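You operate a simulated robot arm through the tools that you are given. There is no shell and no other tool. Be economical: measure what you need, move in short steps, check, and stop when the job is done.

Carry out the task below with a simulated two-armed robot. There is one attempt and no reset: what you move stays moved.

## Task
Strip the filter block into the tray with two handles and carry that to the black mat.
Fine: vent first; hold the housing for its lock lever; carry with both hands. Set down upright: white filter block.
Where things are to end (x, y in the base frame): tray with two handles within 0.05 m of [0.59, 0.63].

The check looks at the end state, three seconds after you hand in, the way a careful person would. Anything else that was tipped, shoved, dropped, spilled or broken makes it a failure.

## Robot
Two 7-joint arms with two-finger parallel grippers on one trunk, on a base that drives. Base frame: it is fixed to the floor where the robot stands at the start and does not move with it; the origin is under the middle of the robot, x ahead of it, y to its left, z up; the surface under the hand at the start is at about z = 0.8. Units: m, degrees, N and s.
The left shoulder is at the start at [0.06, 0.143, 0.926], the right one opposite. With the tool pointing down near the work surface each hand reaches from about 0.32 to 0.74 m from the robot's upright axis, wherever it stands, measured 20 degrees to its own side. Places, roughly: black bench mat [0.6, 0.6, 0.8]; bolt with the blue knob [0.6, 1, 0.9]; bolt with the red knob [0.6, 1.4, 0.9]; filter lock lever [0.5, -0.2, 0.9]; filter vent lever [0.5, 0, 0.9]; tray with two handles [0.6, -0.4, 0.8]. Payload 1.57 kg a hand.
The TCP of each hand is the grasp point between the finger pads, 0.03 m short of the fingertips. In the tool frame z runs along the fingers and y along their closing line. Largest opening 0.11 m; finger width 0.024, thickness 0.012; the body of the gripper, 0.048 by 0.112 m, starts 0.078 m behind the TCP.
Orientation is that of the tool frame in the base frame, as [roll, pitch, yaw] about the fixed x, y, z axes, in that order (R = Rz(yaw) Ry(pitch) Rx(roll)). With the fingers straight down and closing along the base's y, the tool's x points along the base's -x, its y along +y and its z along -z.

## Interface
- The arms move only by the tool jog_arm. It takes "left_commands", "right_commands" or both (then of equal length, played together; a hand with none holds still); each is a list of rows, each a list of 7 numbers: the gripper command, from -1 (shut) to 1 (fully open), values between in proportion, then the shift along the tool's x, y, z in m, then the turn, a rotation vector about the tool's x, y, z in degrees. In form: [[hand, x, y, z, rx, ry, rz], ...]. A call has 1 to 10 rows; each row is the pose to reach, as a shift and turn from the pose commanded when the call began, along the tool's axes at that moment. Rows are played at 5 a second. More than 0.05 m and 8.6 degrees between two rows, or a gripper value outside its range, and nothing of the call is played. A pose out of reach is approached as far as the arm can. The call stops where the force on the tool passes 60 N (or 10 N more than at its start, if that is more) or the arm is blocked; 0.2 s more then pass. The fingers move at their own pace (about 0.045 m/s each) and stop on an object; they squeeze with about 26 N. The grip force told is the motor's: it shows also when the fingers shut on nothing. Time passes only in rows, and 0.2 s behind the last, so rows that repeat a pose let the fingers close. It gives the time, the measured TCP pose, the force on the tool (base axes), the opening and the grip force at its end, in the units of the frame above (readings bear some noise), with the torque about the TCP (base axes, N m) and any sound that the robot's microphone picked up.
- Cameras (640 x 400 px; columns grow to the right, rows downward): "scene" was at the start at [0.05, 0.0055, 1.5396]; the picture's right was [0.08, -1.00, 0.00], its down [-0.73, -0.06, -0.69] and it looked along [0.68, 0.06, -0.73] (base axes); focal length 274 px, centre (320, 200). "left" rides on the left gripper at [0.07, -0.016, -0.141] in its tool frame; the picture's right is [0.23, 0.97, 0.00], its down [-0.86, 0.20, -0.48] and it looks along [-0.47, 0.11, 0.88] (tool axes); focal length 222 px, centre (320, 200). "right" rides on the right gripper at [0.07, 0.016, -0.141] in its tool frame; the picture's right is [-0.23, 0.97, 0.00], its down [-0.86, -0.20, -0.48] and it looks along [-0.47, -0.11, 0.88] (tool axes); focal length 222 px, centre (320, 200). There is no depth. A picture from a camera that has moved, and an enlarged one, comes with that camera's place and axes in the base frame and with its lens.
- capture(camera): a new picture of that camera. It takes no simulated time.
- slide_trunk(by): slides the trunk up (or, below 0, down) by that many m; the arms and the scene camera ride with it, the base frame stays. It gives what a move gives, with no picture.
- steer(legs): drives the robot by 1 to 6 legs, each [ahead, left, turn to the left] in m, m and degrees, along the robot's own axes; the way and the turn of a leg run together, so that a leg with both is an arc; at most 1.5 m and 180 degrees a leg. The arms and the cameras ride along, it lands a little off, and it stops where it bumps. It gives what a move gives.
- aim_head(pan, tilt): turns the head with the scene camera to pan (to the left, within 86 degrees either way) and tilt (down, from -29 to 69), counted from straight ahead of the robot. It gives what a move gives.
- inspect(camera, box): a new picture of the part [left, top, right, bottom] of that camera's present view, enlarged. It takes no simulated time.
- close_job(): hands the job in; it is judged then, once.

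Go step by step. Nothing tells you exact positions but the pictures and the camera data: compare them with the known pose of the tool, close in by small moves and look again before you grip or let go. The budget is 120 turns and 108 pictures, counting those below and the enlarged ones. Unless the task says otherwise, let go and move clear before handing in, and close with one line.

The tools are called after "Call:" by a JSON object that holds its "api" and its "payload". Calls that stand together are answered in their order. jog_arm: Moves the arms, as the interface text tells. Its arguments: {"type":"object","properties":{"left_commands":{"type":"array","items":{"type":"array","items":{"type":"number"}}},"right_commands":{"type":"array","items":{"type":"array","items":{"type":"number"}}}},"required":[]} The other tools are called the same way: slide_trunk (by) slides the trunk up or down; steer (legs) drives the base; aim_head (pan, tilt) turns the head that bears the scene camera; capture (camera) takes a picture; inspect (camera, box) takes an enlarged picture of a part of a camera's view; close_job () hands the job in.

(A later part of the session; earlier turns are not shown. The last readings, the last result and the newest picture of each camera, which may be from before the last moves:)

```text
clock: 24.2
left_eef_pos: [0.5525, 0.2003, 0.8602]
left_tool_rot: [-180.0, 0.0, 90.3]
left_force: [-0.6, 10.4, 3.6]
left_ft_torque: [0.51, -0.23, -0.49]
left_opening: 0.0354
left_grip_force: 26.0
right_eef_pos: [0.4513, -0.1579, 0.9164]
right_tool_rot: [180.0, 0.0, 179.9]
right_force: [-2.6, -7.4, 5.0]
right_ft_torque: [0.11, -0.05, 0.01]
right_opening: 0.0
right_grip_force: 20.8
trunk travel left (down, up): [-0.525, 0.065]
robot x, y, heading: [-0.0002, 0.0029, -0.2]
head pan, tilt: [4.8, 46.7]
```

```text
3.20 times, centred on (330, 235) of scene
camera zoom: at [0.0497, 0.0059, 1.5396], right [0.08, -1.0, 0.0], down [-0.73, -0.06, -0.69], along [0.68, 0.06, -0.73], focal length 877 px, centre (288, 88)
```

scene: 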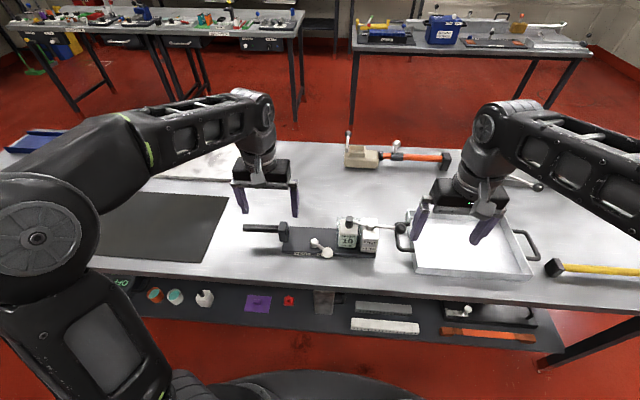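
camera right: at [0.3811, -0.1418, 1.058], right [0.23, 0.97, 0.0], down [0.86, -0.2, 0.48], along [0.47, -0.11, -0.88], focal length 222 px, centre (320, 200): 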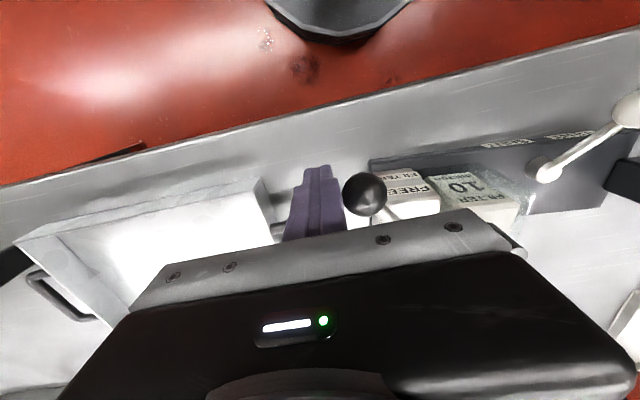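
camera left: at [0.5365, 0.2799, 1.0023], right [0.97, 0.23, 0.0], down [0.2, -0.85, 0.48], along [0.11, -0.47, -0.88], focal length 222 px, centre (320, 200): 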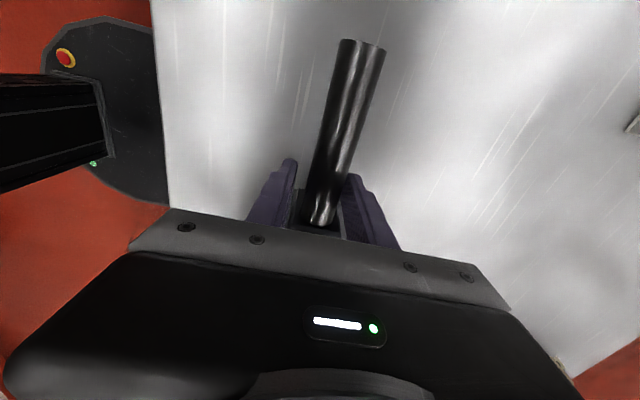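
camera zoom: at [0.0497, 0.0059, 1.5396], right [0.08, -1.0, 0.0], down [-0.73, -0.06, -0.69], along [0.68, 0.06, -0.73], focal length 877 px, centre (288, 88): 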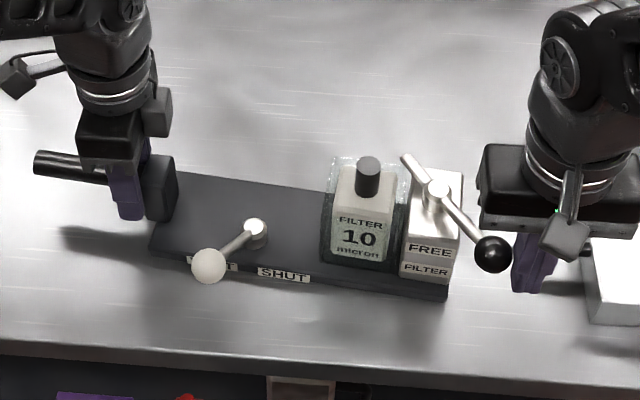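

This works: the lever is at about 59° and the housing stayed put. I'll keep pushing in +y.

Call:
{"api": "jog_arm", "payload": {"right_commands": [[-1, -0.001, 0.007, 0, 0, 0, 0], [-1, 0.0, 0.015, 0, 0, 0, 0], [-1, 0.002, 0.022, 0, 0, 0, 0], [-1, 0.004, 0.029, 0, 0, 0, 0], [-1, 0.005, 0.036, 0, 0, 0, 0], [-1, 0.005, 0.043, 0, 0, 0, 0], [-1, 0.005, 0.05, 0, 0, 0, 0]]}}

Call:
{"api": "inspect", "payload": {"camera": "scene", "box": [230, 180, 430, 290]}}

```text
clock: 25.8
left_eef_pos: [0.5526, 0.1985, 0.8609]
left_tool_rot: [-180.0, -0.1, 90.3]
left_force: [1.0, 7.3, 0.0]
left_ft_torque: [-0.25, -0.01, 0.03]
left_opening: 0.0347
left_grip_force: 26.3
right_eef_pos: [0.4461, -0.1093, 0.918]
right_tool_rot: [180.0, 0.0, -179.9]
right_force: [-1.9, -3.6, 1.5]
right_ft_torque: [0.01, -0.02, -0.01]
right_opening: 0.0
right_grip_force: 20.8
trunk travel left (down, up): [-0.525, 0.065]
robot x, y, heading: [-0.0006, -0.0025, 0.1]
head pan, tilt: [4.8, 46.7]
```

```text
3.20 times, centred on (330, 235) of scene
camera zoom: at [0.0501, 0.006, 1.5396], right [0.08, -1.0, 0.0], down [-0.73, -0.06, -0.69], along [0.68, 0.06, -0.73], focal length 877 px, centre (288, 88)
```

zoom: 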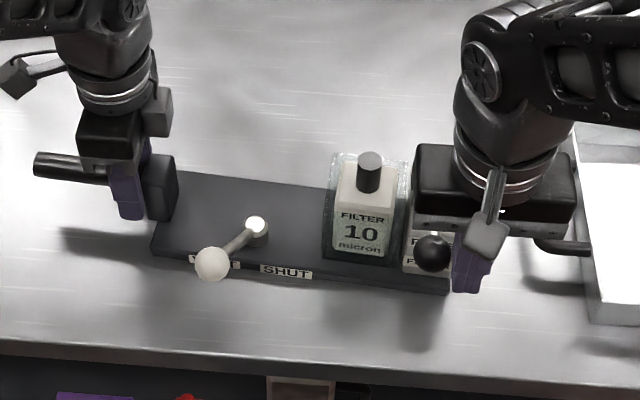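

The lever now points towards me, at about 92°, and the filter top looks clear. I'll nudge it a little more to find its stop.

Call:
{"api": "jog_arm", "payload": {"right_commands": [[-1, 0, 0.005, 0, 0, 0, 0], [-1, 0, 0.01, 0, 0, 0, 0], [-1, -0.001, 0.014, 0, 0, 0, 0]]}}

Call:
{"api": "inspect", "payload": {"camera": "scene", "box": [230, 180, 430, 290]}}

```text
clock: 26.6
left_eef_pos: [0.5525, 0.2026, 0.8611]
left_tool_rot: [179.9, -0.4, 90.5]
left_force: [10.5, 33.5, 0.1]
left_ft_torque: [-0.9, 0.03, -0.38]
left_opening: 0.0349
left_grip_force: 25.7
right_eef_pos: [0.4465, -0.1002, 0.9165]
right_tool_rot: [-179.8, -0.1, 179.7]
right_force: [-9.9, -38.9, 15.9]
right_ft_torque: [0.48, -0.19, -0.15]
right_opening: 0.0
right_grip_force: 21.4
trunk travel left (down, up): [-0.525, 0.065]
robot x, y, heading: [0.0009, -0.0015, 0.1]
head pan, tilt: [4.8, 46.7]
```

```text
3.20 times, centred on (330, 235) of scene
camera zoom: at [0.0494, 0.0047, 1.5398], right [0.08, -1.0, 0.0], down [-0.73, -0.06, -0.69], along [0.68, 0.06, -0.73], focal length 877 px, centre (288, 88)
```

zoom: 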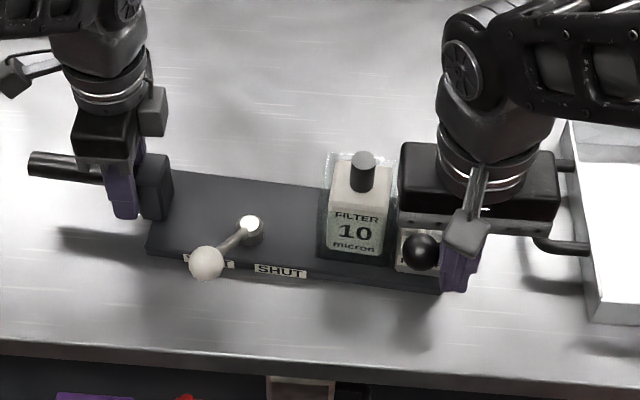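

The stop is found at 39 N, so the filter is unlocked. I'll back off, rise, and move over the filter's stem.

Call:
{"api": "jog_arm", "payload": {"right_commands": [[-1, 0.001, -0.016, 0, 0, 0, 0], [0, 0.001, -0.02, -0.04, 0, 0, 0], [0, 0.001, -0.02, -0.08, 0, 0, 0], [0, 0.001, -0.02, -0.12, 0, 0, 0], [0, -0.02, 0.02, -0.12, 0, 0, 0], [0, -0.04, 0.06, -0.12, 0, 0, 0], [0, -0.055, 0.08, -0.12, 0, 0, 0]]}}

Call:
{"api": "capture", "payload": {"camera": "right"}}

Call:
{"api": "inspect", "payload": {"camera": "scene", "box": [230, 180, 430, 290]}}

```text
clock: 28.2
left_eef_pos: [0.5523, 0.1991, 0.8614]
left_tool_rot: [180.0, 0.0, 90.4]
left_force: [-0.8, 0.6, -0.5]
left_ft_torque: [-0.87, 0.3, -0.4]
left_opening: 0.0346
left_grip_force: 25.9
right_eef_pos: [0.5033, -0.0132, 1.0364]
right_tool_rot: [-180.0, -0.1, 180.0]
right_force: [-0.3, -0.1, -0.3]
right_ft_torque: [-0.04, -0.02, 0.01]
right_opening: 0.0551
right_grip_force: 0.0
trunk travel left (down, up): [-0.525, 0.065]
robot x, y, heading: [-0.0015, -0.0022, 0.0]
head pan, tilt: [4.8, 46.7]
```

```text
69 pictures are left
camera right: at [0.4341, 0.0038, 1.1785], right [0.23, 0.97, 0.0], down [0.86, -0.2, 0.48], along [0.47, -0.11, -0.88], focal length 222 px, centre (320, 200)
```

right: 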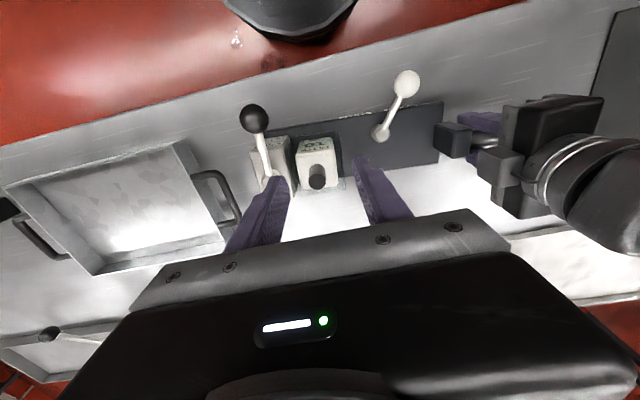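

```text
3.20 times, centred on (330, 235) of scene
camera zoom: at [0.0501, 0.0057, 1.5396], right [0.08, -1.0, 0.0], down [-0.73, -0.06, -0.69], along [0.68, 0.06, -0.73], focal length 877 px, centre (288, 88)
```

zoom: 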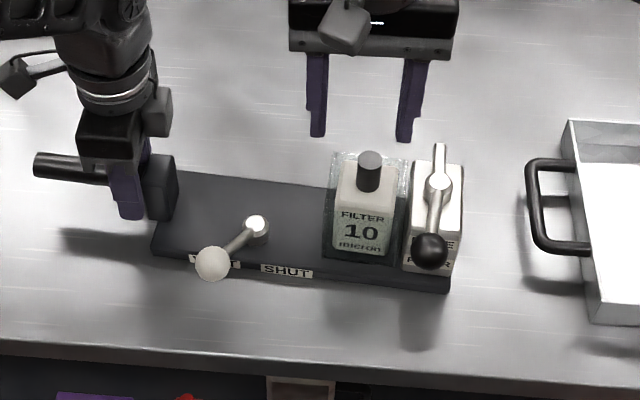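

The filter stem is at (0.5405, -0.0245) from z = 0.891 to 0.935, and the lever is well clear. I'll align over it, go down and grip.

Call:
{"api": "jog_arm", "payload": {"right_commands": [[-0.2, -0.037, -0.0115, 0, 0, 0, 0], [-0.2, -0.037, -0.0115, 0.04, 0, 0, 0], [-0.2, -0.037, -0.0115, 0.06, 0, 0, 0]]}}

Call:
{"api": "inspect", "payload": {"camera": "right", "box": [160, 60, 480, 260]}}

Call:
{"api": "inspect", "payload": {"camera": "scene", "box": [290, 180, 410, 255]}}

```text
clock: 29.0
left_eef_pos: [0.5522, 0.198, 0.8617]
left_tool_rot: [-180.0, -0.1, 90.4]
left_force: [-1.8, 1.1, -0.9]
left_ft_torque: [0.18, 0.07, -0.38]
left_opening: 0.0346
left_grip_force: 26.6
right_eef_pos: [0.5404, -0.0247, 0.9763]
right_tool_rot: [180.0, 0.0, 180.0]
right_force: [-0.3, -0.2, -0.1]
right_ft_torque: [0.03, 0.0, 0.0]
right_opening: 0.0439
right_grip_force: 0.0
trunk travel left (down, up): [-0.525, 0.065]
robot x, y, heading: [-0.0005, -0.0012, 0.0]
head pan, tilt: [4.8, 46.7]
```

```text
2.00 times, centred on (320, 160) of right
camera zoom: at [0.4702, -0.0079, 1.1177], right [0.23, 0.97, 0.0], down [0.85, -0.2, 0.48], along [0.47, -0.11, -0.88], focal length 444 px, centre (320, 280)
```

zoom: 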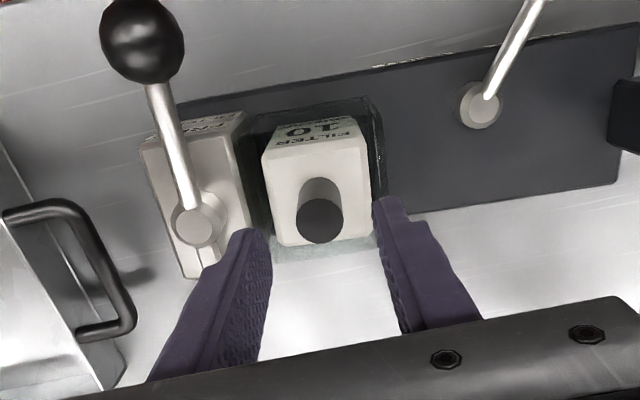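

```text
5.33 times, centred on (350, 218) of scene
camera zoom: at [0.05, 0.0057, 1.5396], right [0.08, -1.0, 0.0], down [-0.73, -0.06, -0.69], along [0.68, 0.06, -0.73], focal length 1462 px, centre (160, 107)
```

zoom: 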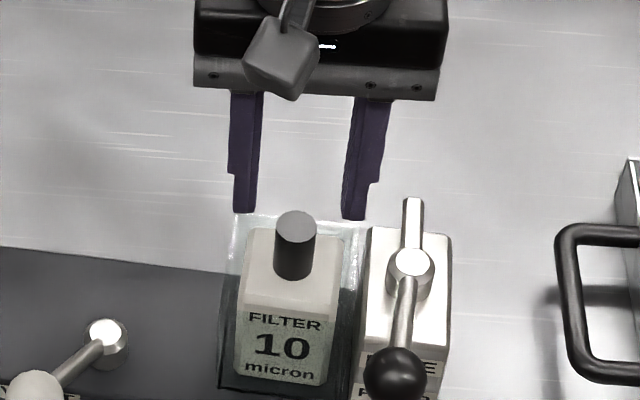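

Aligned. Going down and gripping the stem.

Call:
{"api": "jog_arm", "payload": {"right_commands": [[-0.2, 0, 0, 0.026, 0, 0, 0], [-0.2, 0, 0, 0.052, 0, 0, 0], [-1, 0, 0, 0.052, 0, 0, 0], [-1, 0, 0, 0.052, 0, 0, 0], [-1, 0, 0, 0.052, 0, 0, 0]]}}

Call:
{"api": "inspect", "payload": {"camera": "scene", "box": [290, 180, 410, 255]}}

```text
clock: 30.2
left_eef_pos: [0.5526, 0.1988, 0.861]
left_tool_rot: [180.0, 0.0, 90.3]
left_force: [-0.6, 3.1, -0.2]
left_ft_torque: [0.01, -0.03, -0.5]
left_opening: 0.0345
left_grip_force: 26.5
right_eef_pos: [0.5383, -0.0252, 0.9227]
right_tool_rot: [-180.0, 0.1, -180.0]
right_force: [0.7, -0.5, 6.7]
right_ft_torque: [0.12, -0.01, 0.07]
right_opening: 0.0213
right_grip_force: 25.9
trunk travel left (down, up): [-0.525, 0.065]
robot x, y, heading: [-0.0006, 0.0015, 0.1]
head pan, tilt: [4.8, 46.7]
```

```text
5.33 times, centred on (350, 218) of scene
camera zoom: at [0.0498, 0.006, 1.5396], right [0.08, -1.0, 0.0], down [-0.73, -0.06, -0.69], along [0.68, 0.06, -0.73], focal length 1462 px, centre (160, 107)
```

zoom: 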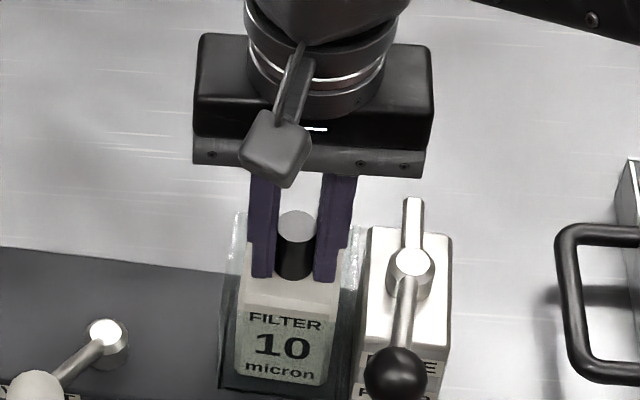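

The stem is gripped with an opening of 21 mm. I'll lift straight up slowly.

Call:
{"api": "jog_arm", "payload": {"right_commands": [[-1, 0, 0, -0.008, 0, 0, 0], [-1, 0, 0, -0.018, 0, 0, 0], [-1, 0, 0, -0.03, 0, 0, 0]]}}

Call:
{"api": "inspect", "payload": {"camera": "scene", "box": [260, 170, 420, 280]}}

```text
clock: 31.0
left_eef_pos: [0.5527, 0.198, 0.8615]
left_tool_rot: [-179.9, 0.1, 90.3]
left_force: [-0.8, 0.7, 0.3]
left_ft_torque: [-0.46, 0.05, -0.32]
left_opening: 0.0343
left_grip_force: 26.3
right_eef_pos: [0.539, -0.027, 0.9541]
right_tool_rot: [-180.0, -0.1, -180.0]
right_force: [0.6, -1.1, -1.4]
right_ft_torque: [-0.02, 0.02, 0.0]
right_opening: 0.0209
right_grip_force: 25.7
trunk travel left (down, up): [-0.525, 0.065]
robot x, y, heading: [-0.0006, -0.0008, 0.1]
head pan, tilt: [4.8, 46.7]
```

```text
3.64 times, centred on (340, 225) of scene
camera zoom: at [0.0501, 0.0057, 1.5396], right [0.08, -1.0, 0.0], down [-0.73, -0.06, -0.69], along [0.68, 0.06, -0.73], focal length 997 px, centre (247, 109)
```

zoom: 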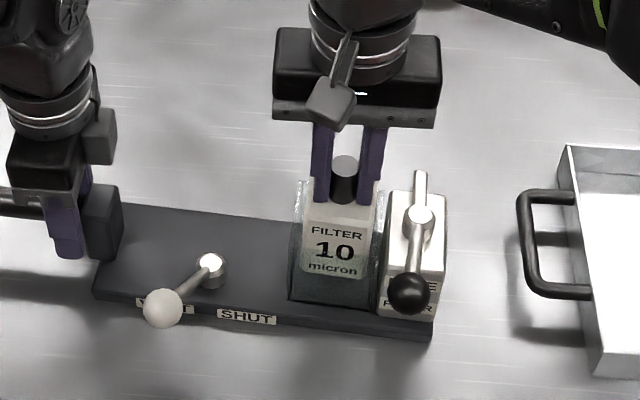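

The filter is coming out freely. I'll lift it well above the lever and carry it toward the tray.

Call:
{"api": "jog_arm", "payload": {"right_commands": [[-1, 0, 0, -0.035, 0, 0, 0], [-1, 0, 0, -0.07, 0, 0, 0], [-1, 0, 0, -0.105, 0, 0, 0], [-1, 0, 0, -0.14, 0, 0, 0], [-1, 0, -0.04, -0.14, 0, 0, 0], [-1, 0, -0.08, -0.14, 0, 0, 0], [-1, 0, -0.12, -0.14, 0, 0, 0], [-1, 0, -0.16, -0.14, 0, 0, 0], [-1, 0, -0.2, -0.14, 0, 0, 0]]}}

Call:
{"api": "capture", "payload": {"camera": "scene"}}

Call:
{"api": "capture", "payload": {"camera": "right"}}

```text
clock: 33.0
left_eef_pos: [0.5534, 0.1974, 0.8612]
left_tool_rot: [179.9, 0.0, 90.4]
left_force: [-0.9, -0.3, -1.2]
left_ft_torque: [-0.57, 0.06, -0.4]
left_opening: 0.0339
left_grip_force: 26.0
right_eef_pos: [0.5392, -0.1646, 1.095]
right_tool_rot: [-180.0, 0.4, -180.0]
right_force: [0.6, -0.9, -1.1]
right_ft_torque: [0.0, -0.02, -0.01]
right_opening: 0.0208
right_grip_force: 25.7
right hand out of reach, approached as far as the arm can: row 4, 5, 6, 7, 8, 9
trunk travel left (down, up): [-0.525, 0.065]
robot x, y, heading: [0.0012, -0.0002, -0.3]
head pan, tilt: [4.8, 46.7]
```

```text
63 pictures are left
camera scene: at [0.0501, 0.0055, 1.5396], right [0.08, -1.0, 0.0], down [-0.73, -0.06, -0.69], along [0.68, 0.06, -0.73], focal length 274 px, centre (320, 200)
```

scene: 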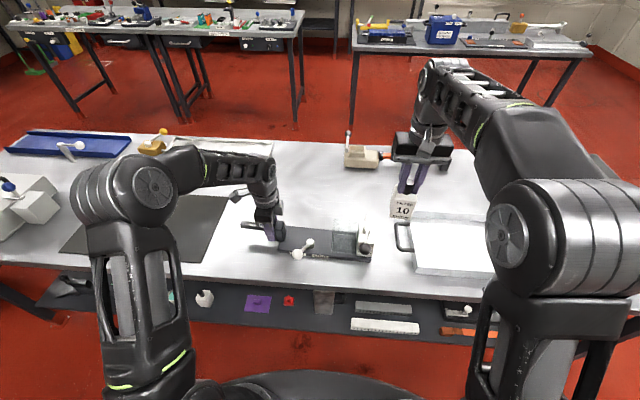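

```text
62 pictures are left
camera right: at [0.4678, -0.1479, 1.2353], right [0.23, 0.97, 0.0], down [0.85, -0.2, 0.48], along [0.47, -0.11, -0.87], focal length 222 px, centre (320, 200)
```

right: 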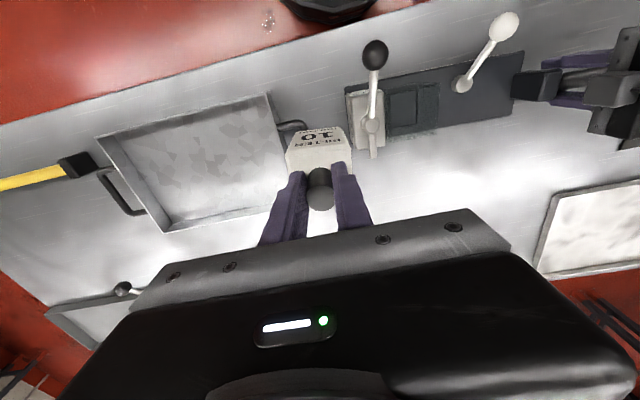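

The hand hit its upper reach limit, but the filter is out and hanging upright. The tray spans about x 0.473–0.68, y -0.56 to -0.245, centred near (0.577, -0.40). I'll come down slightly and move over it.

Call:
{"api": "jog_arm", "payload": {"right_commands": [[-1, 0, 0, 0.03, 0, 0, 0], [-1, 0, -0.04, 0.04, 0, 0, 0], [-1, 0, -0.08, 0.04, 0, 0, 0], [-1, -0.01, -0.12, 0.04, 0, 0, 0], [-1, -0.02, -0.16, 0.04, 0, 0, 0], [-1, -0.03, -0.175, 0.04, 0, 0, 0]]}}

Call:
{"api": "capture", "payload": {"camera": "right"}}

Call:
{"api": "capture", "payload": {"camera": "scene"}}

```text
clock: 34.4
left_eef_pos: [0.5526, 0.1977, 0.8615]
left_tool_rot: [179.9, 0.0, 90.2]
left_force: [-1.2, 0.1, 0.1]
left_ft_torque: [0.34, 0.23, -0.46]
left_opening: 0.0341
left_grip_force: 25.7
right_eef_pos: [0.5705, -0.3402, 1.0562]
right_tool_rot: [-180.0, 0.0, -180.0]
right_force: [-0.7, 0.2, -1.6]
right_ft_torque: [-0.03, 0.0, 0.03]
right_opening: 0.0209
right_grip_force: 25.9
trunk travel left (down, up): [-0.525, 0.065]
robot x, y, heading: [-0.0006, -0.0008, 0.2]
head pan, tilt: [4.8, 46.7]
```

```text
61 pictures are left
camera right: at [0.5006, -0.3239, 1.1976], right [0.23, 0.97, 0.0], down [0.86, -0.2, 0.48], along [0.47, -0.11, -0.88], focal length 222 px, centre (320, 200)
```

right: 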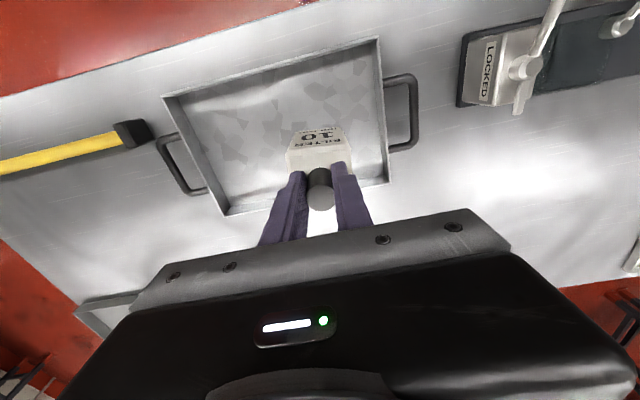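

```text
60 pictures are left
camera scene: at [0.0502, 0.0054, 1.5396], right [0.08, -1.0, 0.0], down [-0.73, -0.06, -0.69], along [0.68, 0.06, -0.73], focal length 274 px, centre (320, 200)
```

scene: 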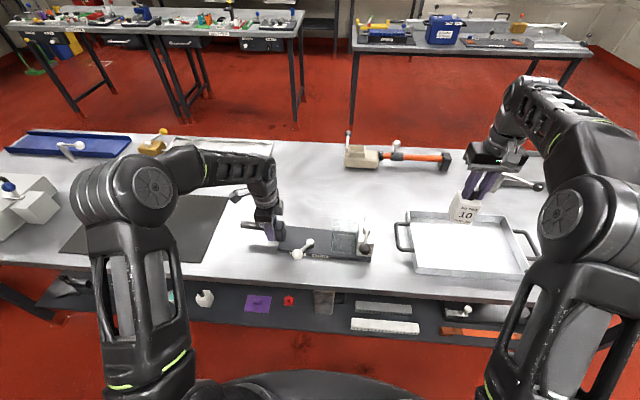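

The FREE and LOCKED labels confirm the lever is at FREE. The tray centre is (0.579, -0.399), so I'll move over it and lower most of the way.

Call:
{"api": "jog_arm", "payload": {"right_commands": [[-1, -0.004, -0.03, 0, 0, 0, 0], [-1, -0.0085, -0.059, 0, 0, 0, 0], [-1, -0.0085, -0.059, 0.04, 0, 0, 0], [-1, -0.0085, -0.059, 0.08, 0, 0, 0], [-1, -0.0085, -0.059, 0.115, 0, 0, 0]]}}

Call:
{"api": "inspect", "payload": {"camera": "scene", "box": [380, 150, 580, 290]}}

```text
clock: 35.6
left_eef_pos: [0.5526, 0.1974, 0.8612]
left_tool_rot: [-180.0, -0.1, 90.3]
left_force: [-0.4, -0.9, 0.7]
left_ft_torque: [0.36, 0.24, -0.24]
left_opening: 0.0337
left_grip_force: 25.8
right_eef_pos: [0.5805, -0.3978, 0.9399]
right_tool_rot: [-179.9, 0.0, 180.0]
right_force: [-0.1, 0.2, -0.8]
right_ft_torque: [0.02, 0.0, 0.01]
right_opening: 0.0208
right_grip_force: 26.3
right hand out of reach, approached as far as the arm can: row 1, 2
trunk travel left (down, up): [-0.525, 0.065]
robot x, y, heading: [-0.0054, 0.001, 0.0]
head pan, tilt: [4.8, 46.7]
```

```text
2.86 times, centred on (480, 220) of scene
camera zoom: at [0.0504, 0.0053, 1.5396], right [0.08, -1.0, 0.0], down [-0.73, -0.06, -0.69], along [0.68, 0.06, -0.73], focal length 783 px, centre (-137, 143)
```

zoom: 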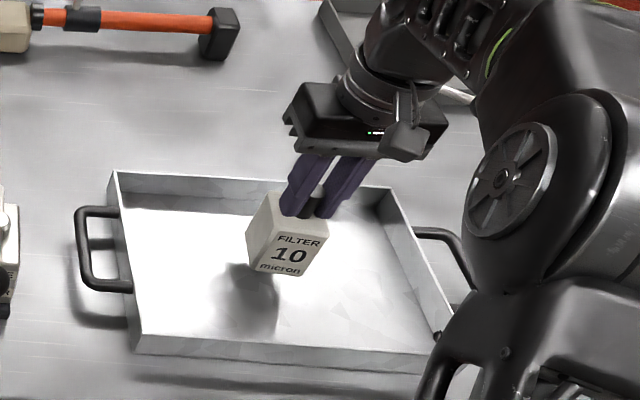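

The filter is inside the tray outline and a few centimetres above the floor. I'll lower gently and watch the force.

Call:
{"api": "jog_arm", "payload": {"right_commands": [[-1, 0, 0, 0.008, 0, 0, 0], [-1, 0, 0, 0.016, 0, 0, 0], [-1, 0, 0, 0.02, 0, 0, 0]]}}

Call:
{"api": "inspect", "payload": {"camera": "scene", "box": [430, 190, 530, 260]}}

```text
clock: 36.4
left_eef_pos: [0.5522, 0.1986, 0.8626]
left_tool_rot: [-180.0, -0.1, 90.3]
left_force: [-0.7, -0.1, 0.6]
left_ft_torque: [-0.06, 0.01, -0.35]
left_opening: 0.0341
left_grip_force: 25.8
right_eef_pos: [0.5789, -0.4002, 0.9195]
right_tool_rot: [-180.0, 0.0, 180.0]
right_force: [-0.5, 0.0, -1.5]
right_ft_torque: [0.01, 0.04, 0.01]
right_opening: 0.0207
right_grip_force: 26.1
trunk travel left (down, up): [-0.525, 0.065]
robot x, y, heading: [0.001, -0.0012, 0.3]
head pan, tilt: [4.8, 46.7]
```

```text
5.71 times, centred on (480, 225) of scene
camera zoom: at [0.0502, 0.0053, 1.5396], right [0.08, -1.0, 0.0], down [-0.73, -0.06, -0.69], along [0.68, 0.06, -0.73], focal length 1567 px, centre (-594, 57)
```

zoom: 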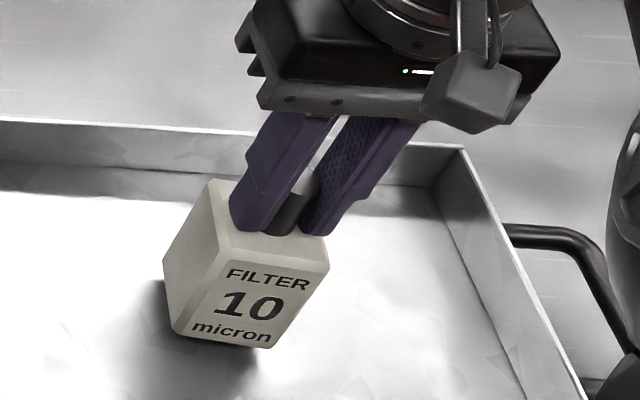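

Still slightly above the floor. Continuing in 4 mm steps.

Call:
{"api": "jog_arm", "payload": {"right_commands": [[-1, 0, 0, 0.004, 0, 0, 0], [-1, 0, 0, 0.008, 0, 0, 0], [-1, 0, 0, 0.011, 0, 0, 0]]}}

Call:
{"api": "inspect", "payload": {"camera": "scene", "box": [430, 190, 530, 260]}}

```text
clock: 37.2
left_eef_pos: [0.5505, 0.1986, 0.8616]
left_tool_rot: [180.0, 0.0, 90.3]
left_force: [-0.9, -0.5, 0.2]
left_ft_torque: [0.49, 0.06, -0.22]
left_opening: 0.0335
left_grip_force: 26.0
right_eef_pos: [0.5783, -0.3995, 0.9121]
right_tool_rot: [-179.9, 0.3, 179.9]
right_force: [-3.5, -1.4, 24.2]
right_ft_torque: [0.08, 0.45, 0.07]
right_opening: 0.0209
right_grip_force: 25.8
trunk travel left (down, up): [-0.525, 0.065]
robot x, y, heading: [-0.0009, -0.001, -0.1]
head pan, tilt: [4.8, 46.7]
```

```text
5.71 times, centred on (480, 225) of scene
camera zoom: at [0.0479, 0.0067, 1.5401], right [0.08, -1.0, 0.0], down [-0.72, -0.06, -0.69], along [0.68, 0.06, -0.73], focal length 1567 px, centre (-594, 57)
```

zoom: 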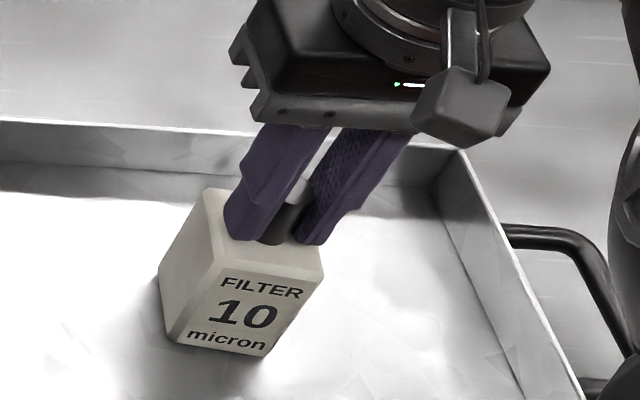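

It has landed. I'll ease off the force, open, and rise straight up.

Call:
{"api": "jog_arm", "payload": {"right_commands": [[-1, 0, 0, -0.003, 0, 0, 0], [-0.2, 0, 0, -0.003, 0, 0, 0], [-0.2, 0, 0, -0.003, 0, 0, 0], [-0.2, 0, 0, -0.003, 0, 0, 0], [-0.2, 0, 0, -0.03, 0, 0, 0], [-0.2, 0, 0, -0.07, 0, 0, 0], [-0.2, 0, 0, -0.11, 0, 0, 0]]}}

Call:
{"api": "capture", "payload": {"camera": "right"}}

Call:
{"api": "capture", "payload": {"camera": "scene"}}

```text
clock: 38.8
left_eef_pos: [0.5526, 0.1983, 0.8598]
left_tool_rot: [-180.0, -0.1, 90.3]
left_force: [-2.0, 2.7, -0.8]
left_ft_torque: [0.0, -0.34, -0.42]
left_opening: 0.0335
left_grip_force: 26.2
right_eef_pos: [0.5781, -0.4007, 1.0192]
right_tool_rot: [-179.9, 0.0, -179.9]
right_force: [0.7, -0.4, 0.0]
right_ft_torque: [0.0, -0.02, 0.02]
right_opening: 0.044
right_grip_force: 0.0
trunk travel left (down, up): [-0.525, 0.065]
robot x, y, heading: [0.001, -0.0019, -0.1]
head pan, tilt: [4.8, 46.7]
```

```text
56 pictures are left
camera right: at [0.5086, -0.3842, 1.1606], right [0.23, 0.97, 0.0], down [0.85, -0.2, 0.48], along [0.47, -0.11, -0.88], focal length 222 px, centre (320, 200)
```

right: 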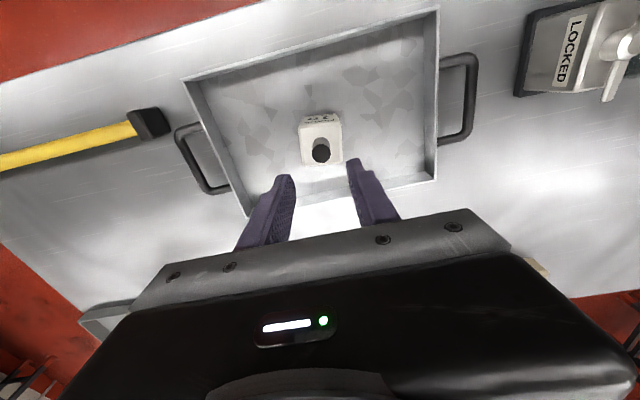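

```text
55 pictures are left
camera scene: at [0.0499, 0.0057, 1.5396], right [0.08, -1.0, 0.0], down [-0.73, -0.06, -0.69], along [0.68, 0.06, -0.73], focal length 274 px, centre (320, 200)
```

scene: 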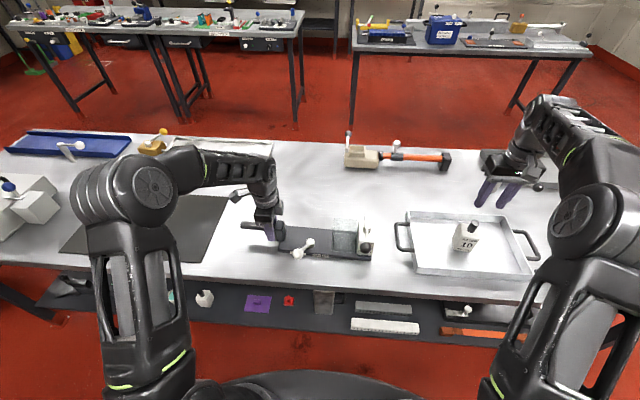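

The filter stands upright in the tray. The housing has drifted about 1.6 cm in +y and turned about 5°, so I'll put it back first. The left hand shifts it -y while the right hand comes round in front to push the right end back.

Call:
{"api": "jog_arm", "payload": {"right_commands": [[-1, 0.0135, 0.04, 0, 0, 0, 0], [-1, 0.027, 0.08, 0, 0, 0, 0], [-1, 0.0405, 0.12, 0, 0, 0, 0], [-1, 0.054, 0.16, 0, 0, 0, 0], [-1, 0.0675, 0.2, 0, 0, 0, 0], [-1, 0.081, 0.24, 0, 0, 0, 0], [-1, 0.0945, 0.28, 0, 0, 0, 0], [-1, 0.108, 0.32, 0, 0, 0, 0], [-1, 0.1215, 0.36, 0, 0, 0, 0], [-1, 0.138, 0.4, 0, 0, 0, 0]], "left_commands": [[-1, -0.002, 0, 0, 0, 0, 0], [-1, -0.004, 0, 0, 0, 0, 0], [-1, -0.006, 0, 0, 0, 0, 0], [-1, -0.008, 0, 0, 0, 0, 0], [-1, -0.01, 0, 0, 0, 0, 0], [-1, -0.012, 0, 0, 0, 0, 0], [-1, -0.014, 0, 0, 0, 0, 0], [-1, -0.016, 0, 0, 0, 0, 0], [-1, -0.016, 0, 0, 0, 0, 0], [-1, -0.016, 0, 0, 0, 0, 0]]}}

Call:
{"api": "inspect", "payload": {"camera": "scene", "box": [230, 180, 430, 290]}}

Call:
{"api": "capture", "payload": {"camera": "right"}}

```text
clock: 41.0
left_eef_pos: [0.5527, 0.1823, 0.8605]
left_tool_rot: [-180.0, 0.1, 90.2]
left_force: [-2.4, 2.8, 2.4]
left_ft_torque: [-0.78, 0.1, -0.55]
left_opening: 0.0253
left_grip_force: 26.5
right_eef_pos: [0.4406, -0.0005, 1.0175]
right_tool_rot: [-180.0, 0.0, -180.0]
right_force: [-0.7, 0.5, 0.0]
right_ft_torque: [-0.01, 0.02, 0.02]
right_opening: 0.0
right_grip_force: 21.3
trunk travel left (down, up): [-0.525, 0.065]
robot x, y, heading: [-0.0, -0.0045, -0.2]
head pan, tilt: [4.8, 46.7]
```

```text
3.20 times, centred on (330, 235) of scene
camera zoom: at [0.0495, 0.006, 1.5396], right [0.08, -1.0, 0.0], down [-0.73, -0.06, -0.69], along [0.68, 0.06, -0.73], focal length 877 px, centre (288, 88)
```

zoom: 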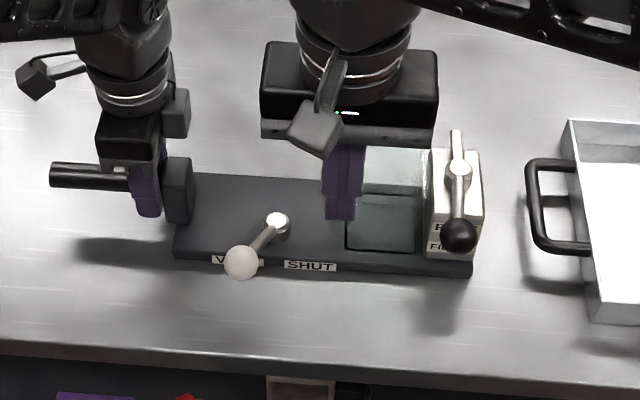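

```text
53 pictures are left
camera right: at [0.3703, 0.0168, 1.1594], right [0.23, 0.97, 0.0], down [0.85, -0.2, 0.48], along [0.47, -0.11, -0.88], focal length 222 px, centre (320, 200)
```

right: 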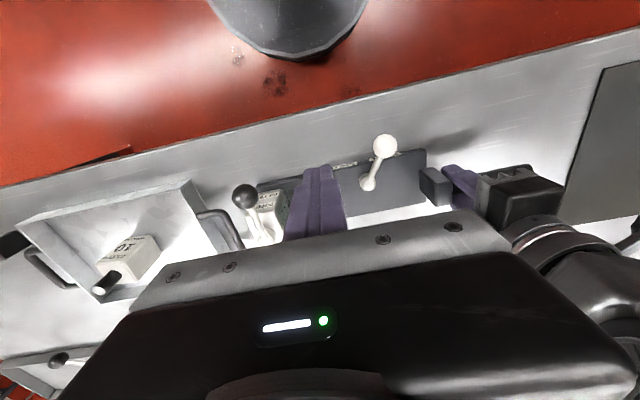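

The housing straightened itself and is now within 7 mm of its original place. I'll shift it the last 6 mm, release the left hand and raise both clear.

Call:
{"api": "jog_arm", "payload": {"right_commands": [[-1, 0, -0.01, 0, 0, 0, 0], [-1, 0, -0.02, 0, 0, 0, 0], [-1, 0, -0.03, 0, 0, 0, 0], [-1, 0, -0.04, 0, 0, 0, 0], [-1, 0, -0.06, 0, 0, 0, 0], [0, 0, -0.09, 0, 0, 0, 0], [0, 0, -0.12, -0.01, 0, 0, 0], [0, 0, -0.15, -0.02, 0, 0, 0], [0, 0, -0.18, -0.03, 0, 0, 0]], "left_commands": [[-1, 0.003, 0, 0, 0, 0, 0], [-1, 0.006, 0, 0, 0, 0, 0], [0, 0.006, 0, 0, 0, 0, 0], [0, 0.006, 0, 0, 0, 0, 0], [0, 0.006, 0, 0, 0, 0, 0], [0, 0.006, 0, -0.045, 0, 0, 0], [0, 0.006, 0, -0.09, 0, 0, 0], [0, 0.006, 0, -0.135, 0, 0, 0], [0, 0.006, 0, -0.18, 0, 0, 0]]}}

Call:
{"api": "capture", "payload": {"camera": "scene"}}

```text
clock: 43.0
left_eef_pos: [0.5498, 0.1875, 1.0427]
left_tool_rot: [-180.0, 0.1, 90.4]
left_force: [0.2, 0.2, -0.4]
left_ft_torque: [-0.01, 0.01, 0.0]
left_opening: 0.0551
left_grip_force: 0.0
right_eef_pos: [0.4389, -0.1798, 1.0505]
right_tool_rot: [180.0, 0.0, 180.0]
right_force: [0.7, 0.5, 0.0]
right_ft_torque: [0.03, 0.0, 0.02]
right_opening: 0.0552
right_grip_force: 0.1
trunk travel left (down, up): [-0.525, 0.065]
robot x, y, heading: [0.0003, 0.0013, -0.2]
head pan, tilt: [4.8, 46.7]
```

```text
52 pictures are left
camera scene: at [0.0495, 0.0049, 1.5396], right [0.08, -1.0, 0.0], down [-0.73, -0.06, -0.69], along [0.68, 0.06, -0.73], focal length 274 px, centre (320, 200)
```

scene: 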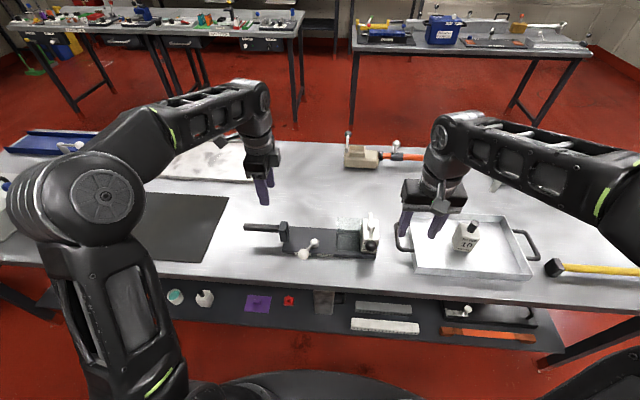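

Everything is clear and the housing is in place. I'll drive 0.4 m to the right so that the tray is centred ahead of the robot.

Call:
{"api": "steer", "payload": {"legs": [[0, -0.4, 0.2]]}}

Call:
{"api": "jog_arm", "payload": {"left_commands": [[0.3, 0, 0, 0, 0, 0, -8.5], [0.3, 0, 0, 0, 0, 0, -17], [0.3, 0, 0, 0, 0, 0, -25.5], [0.3, 0, 0, 0, 0, 0, -34], [0.3, 0, 0, 0, 0, 0, -42.5], [0.3, 0, 0, 0, 0, 0, -51], [0.3, 0, 0, 0, 0, 0, -59.5], [0.3, 0, 0, 0, 0, 0, -68], [0.3, 0, 0, 0, 0, 0, -76.5], [0.3, 0, 0, 0, 0, 0, -85]]}}

Call:
{"api": "capture", "payload": {"camera": "scene"}}

Call:
{"api": "capture", "payload": {"camera": "left"}}

Call:
{"api": "capture", "payload": {"camera": "right"}}

```text
clock: 45.5
left_eef_pos: [0.5493, -0.2077, 1.0413]
left_tool_rot: [-180.0, 0.0, 90.6]
left_force: [-0.3, -0.1, 0.9]
left_ft_torque: [0.02, 0.01, 0.0]
left_opening: 0.055
left_grip_force: 0.0
right_eef_pos: [0.4429, -0.5762, 1.0515]
right_tool_rot: [-180.0, 0.0, -179.7]
right_force: [1.0, -0.7, 0.4]
right_ft_torque: [0.02, -0.01, -0.02]
right_opening: 0.0549
right_grip_force: 0.1
trunk travel left (down, up): [-0.525, 0.065]
robot x, y, heading: [-0.0023, -0.4006, 0.4]
head pan, tilt: [4.8, 46.7]
```

```text
clock: 47.7
left_eef_pos: [0.5497, -0.2083, 1.0412]
left_tool_rot: [-180.0, 0.0, 175.7]
left_force: [-0.1, 0.0, 0.4]
left_ft_torque: [0.02, 0.02, 0.01]
left_opening: 0.0716
left_grip_force: 0.0
right_eef_pos: [0.4422, -0.5775, 1.0523]
right_tool_rot: [-180.0, 0.0, -179.6]
right_force: [0.1, 0.3, 0.2]
right_ft_torque: [0.02, -0.02, 0.02]
right_opening: 0.0554
right_grip_force: 0.0
trunk travel left (down, up): [-0.525, 0.065]
robot x, y, heading: [-0.0009, -0.3994, 0.3]
head pan, tilt: [4.8, 46.7]
```

```text
51 pictures are left
camera scene: at [0.051, -0.3931, 1.5396], right [0.09, -1.0, 0.0], down [-0.73, -0.06, -0.69], along [0.68, 0.06, -0.73], focal length 274 px, centre (320, 200)
```

scene: 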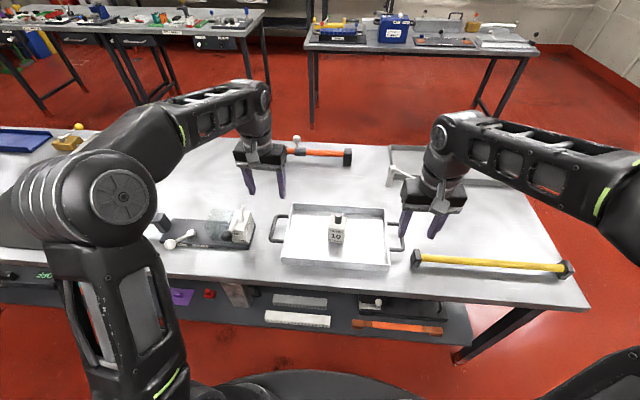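

```text
50 pictures are left
camera left: at [0.4784, -0.219, 1.183], right [-0.15, 0.99, 0.0], down [0.87, 0.14, 0.48], along [0.47, 0.07, -0.88], focal length 222 px, centre (320, 200)
```

left: 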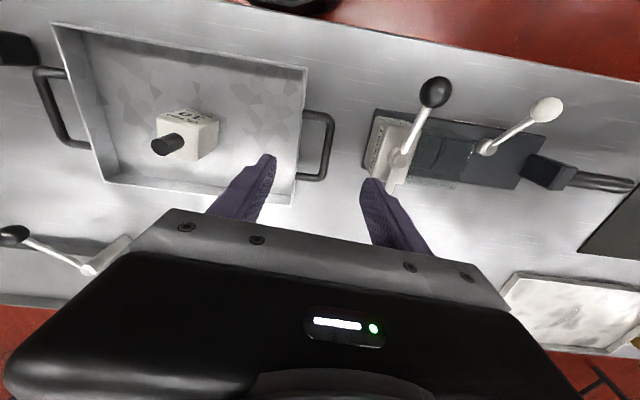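

```text
49 pictures are left
camera right: at [0.3727, -0.5607, 1.1927], right [0.22, 0.97, 0.0], down [0.86, -0.2, 0.48], along [0.47, -0.11, -0.88], focal length 222 px, centre (320, 200)
```

right: 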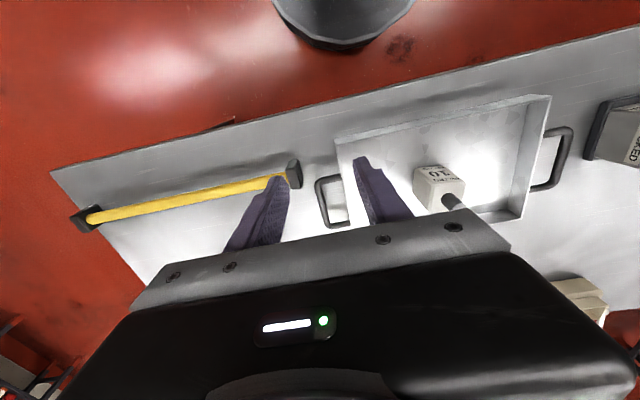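

I can see both handles: the left bar is at about y = -0.195 and the right at about y = -0.60, both x 0.52–0.62. I'll zoom in to get their height.

Call:
{"api": "inspect", "payload": {"camera": "scene", "box": [250, 190, 430, 280]}}

```text
3.56 times, centred on (340, 235) of scene
camera zoom: at [0.051, -0.3931, 1.5396], right [0.09, -1.0, 0.0], down [-0.73, -0.06, -0.69], along [0.68, 0.06, -0.73], focal length 975 px, centre (249, 76)
```

zoom: 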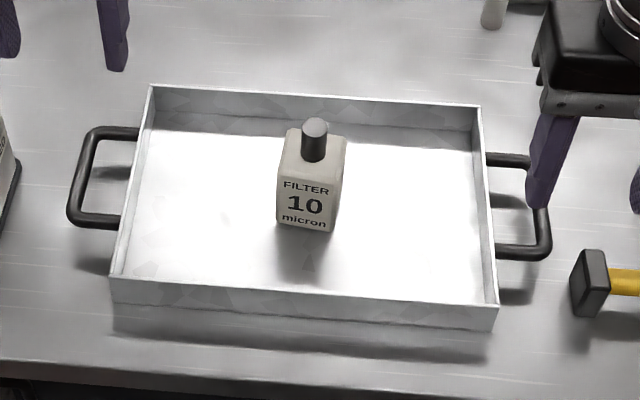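

The bars are at about z = 0.84, so both hands go above the handle middles (x ≈ 0.572) and partway down for a check.

Call:
{"api": "jog_arm", "payload": {"left_commands": [[-0.1, -0.007, 0.004, 0, 0, 0, -1.4], [-0.1, -0.0214, 0.013, 0, 0, 0, -4.3], [-0.1, -0.0214, 0.013, 0, 0, 0, -4.3], [-0.1, -0.0214, 0.013, 0.04, 0, 0, -4.3], [-0.1, -0.0214, 0.013, 0.08, 0, 0, -4.3], [-0.1, -0.0214, 0.013, 0.111, 0, 0, -4.3]], "right_commands": [[-0.1, -0.04, -0.007, 0, 0, 0, 0], [-0.1, -0.08, -0.015, 0, 0, 0, 0], [-0.1, -0.13, -0.0225, 0, 0, 0, 0], [-0.1, -0.13, -0.0225, 0.04, 0, 0, 0], [-0.1, -0.13, -0.0225, 0.08, 0, 0, 0], [-0.1, -0.13, -0.0225, 0.122, 0, 0, 0]]}}

Call:
{"api": "capture", "payload": {"camera": "left"}}

Call:
{"api": "capture", "payload": {"camera": "right"}}

Call:
{"api": "inspect", "payload": {"camera": "scene", "box": [250, 170, 430, 280]}}

```text
refused: row 3 steps farther than a row can; nothing moved
```

```text
47 pictures are left
camera left: at [0.4784, -0.219, 1.183], right [-0.15, 0.99, 0.0], down [0.87, 0.14, 0.48], along [0.47, 0.07, -0.88], focal length 222 px, centre (320, 200)
```

left: 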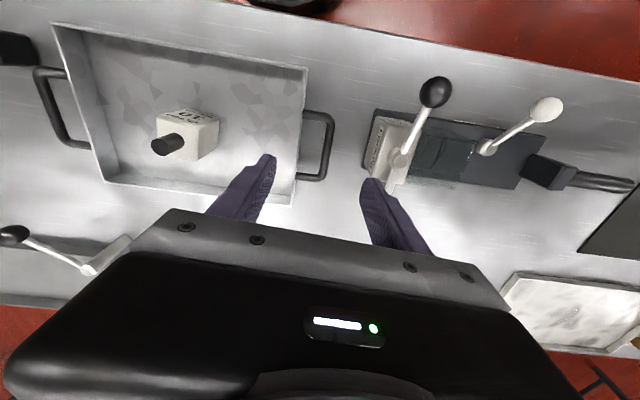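

```text
46 pictures are left
camera right: at [0.3727, -0.5607, 1.1927], right [0.22, 0.97, 0.0], down [0.86, -0.2, 0.48], along [0.47, -0.11, -0.88], focal length 222 px, centre (320, 200)
```

right: 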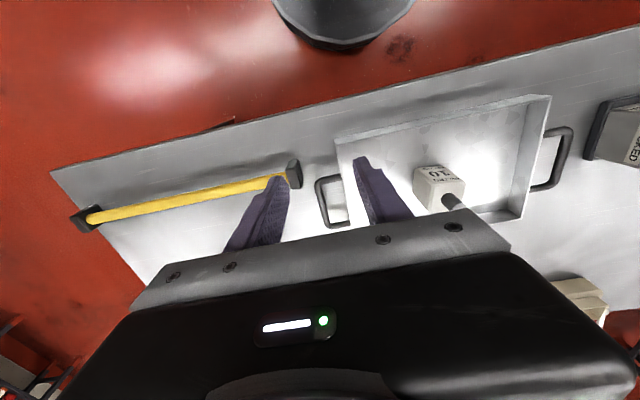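

```text
3.56 times, centred on (340, 225) of scene
camera zoom: at [0.051, -0.3931, 1.5396], right [0.09, -1.0, 0.0], down [-0.73, -0.06, -0.69], along [0.68, 0.06, -0.73], focal length 975 px, centre (249, 111)
```

zoom: 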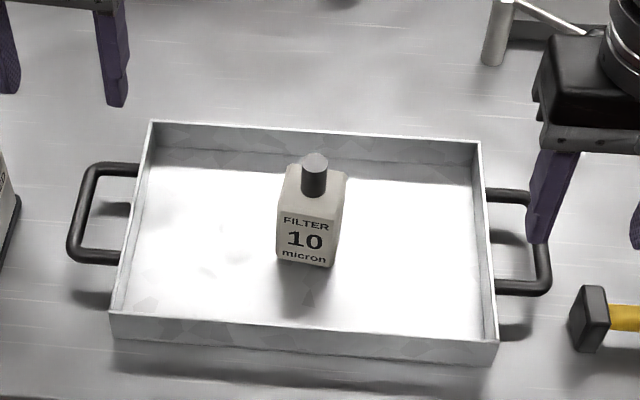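

One row was marginally too long, so I'll resend with even steps.

Call:
{"api": "jog_arm", "payload": {"left_commands": [[-0.1, -0.007, 0.004, 0, 0, 0, -1.4], [-0.1, -0.0214, 0.013, 0, 0, 0, -4.3], [-0.1, -0.0214, 0.013, 0, 0, 0, -4.3], [-0.1, -0.0214, 0.013, 0.04, 0, 0, -4.3], [-0.1, -0.0214, 0.013, 0.08, 0, 0, -4.3], [-0.1, -0.0214, 0.013, 0.111, 0, 0, -4.3]], "right_commands": [[-0.1, -0.043, -0.007, 0, 0, 0, 0], [-0.1, -0.087, -0.015, 0, 0, 0, 0], [-0.1, -0.13, -0.0225, 0, 0, 0, 0], [-0.1, -0.13, -0.0225, 0.04, 0, 0, 0], [-0.1, -0.13, -0.0225, 0.08, 0, 0, 0], [-0.1, -0.13, -0.0225, 0.122, 0, 0, 0]]}}

Call:
{"api": "capture", "payload": {"camera": "left"}}

Call:
{"api": "capture", "payload": {"camera": "right"}}

Call:
{"api": "inspect", "payload": {"camera": "scene", "box": [250, 170, 430, 280]}}

```text
clock: 49.1
left_eef_pos: [0.5712, -0.1982, 0.9299]
left_tool_rot: [-179.9, 0.0, 179.9]
left_force: [0.8, 0.7, 0.0]
left_ft_torque: [0.02, 0.03, 0.0]
left_opening: 0.0493
left_grip_force: 0.1
right_eef_pos: [0.5733, -0.5985, 0.9265]
right_tool_rot: [180.0, 0.0, -179.7]
right_force: [0.3, -0.1, 0.0]
right_ft_torque: [0.0, 0.0, -0.02]
right_opening: 0.0495
right_grip_force: 0.0
trunk travel left (down, up): [-0.525, 0.065]
robot x, y, heading: [0.0029, -0.3993, -0.0]
head pan, tilt: [4.8, 46.7]
```

```text
44 pictures are left
camera left: at [0.5018, -0.2136, 1.0723], right [-0.23, 0.97, 0.0], down [0.86, 0.2, 0.48], along [0.47, 0.11, -0.88], focal length 222 px, centre (320, 200)
```

left: 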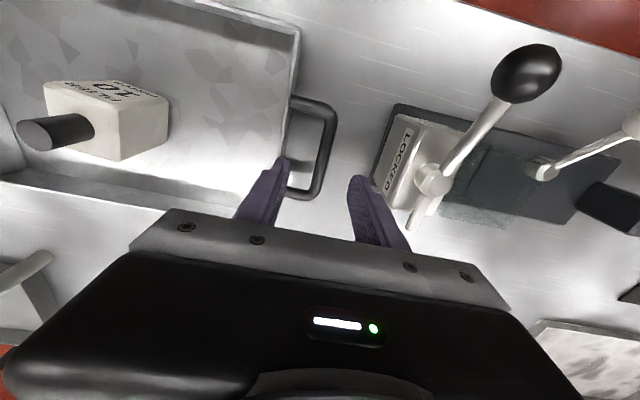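

```text
43 pictures are left
camera right: at [0.5045, -0.5828, 1.0687], right [0.22, 0.97, 0.0], down [0.86, -0.2, 0.48], along [0.47, -0.11, -0.88], focal length 222 px, centre (320, 200)
```

right: 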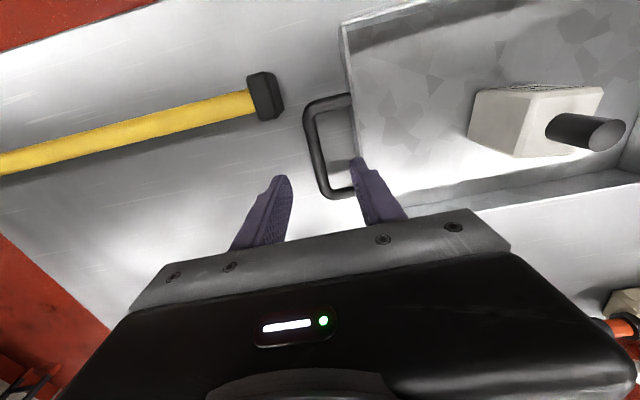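

```text
3.56 times, centred on (340, 225) of scene
camera zoom: at [0.0518, -0.3929, 1.5396], right [0.09, -1.0, 0.0], down [-0.73, -0.06, -0.68], along [0.68, 0.06, -0.73], focal length 975 px, centre (249, 111)
```

zoom: 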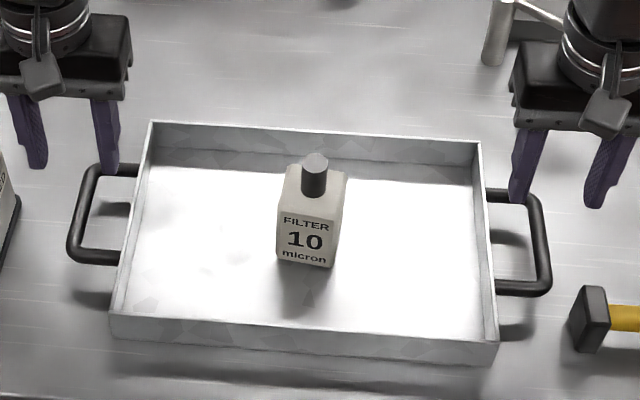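

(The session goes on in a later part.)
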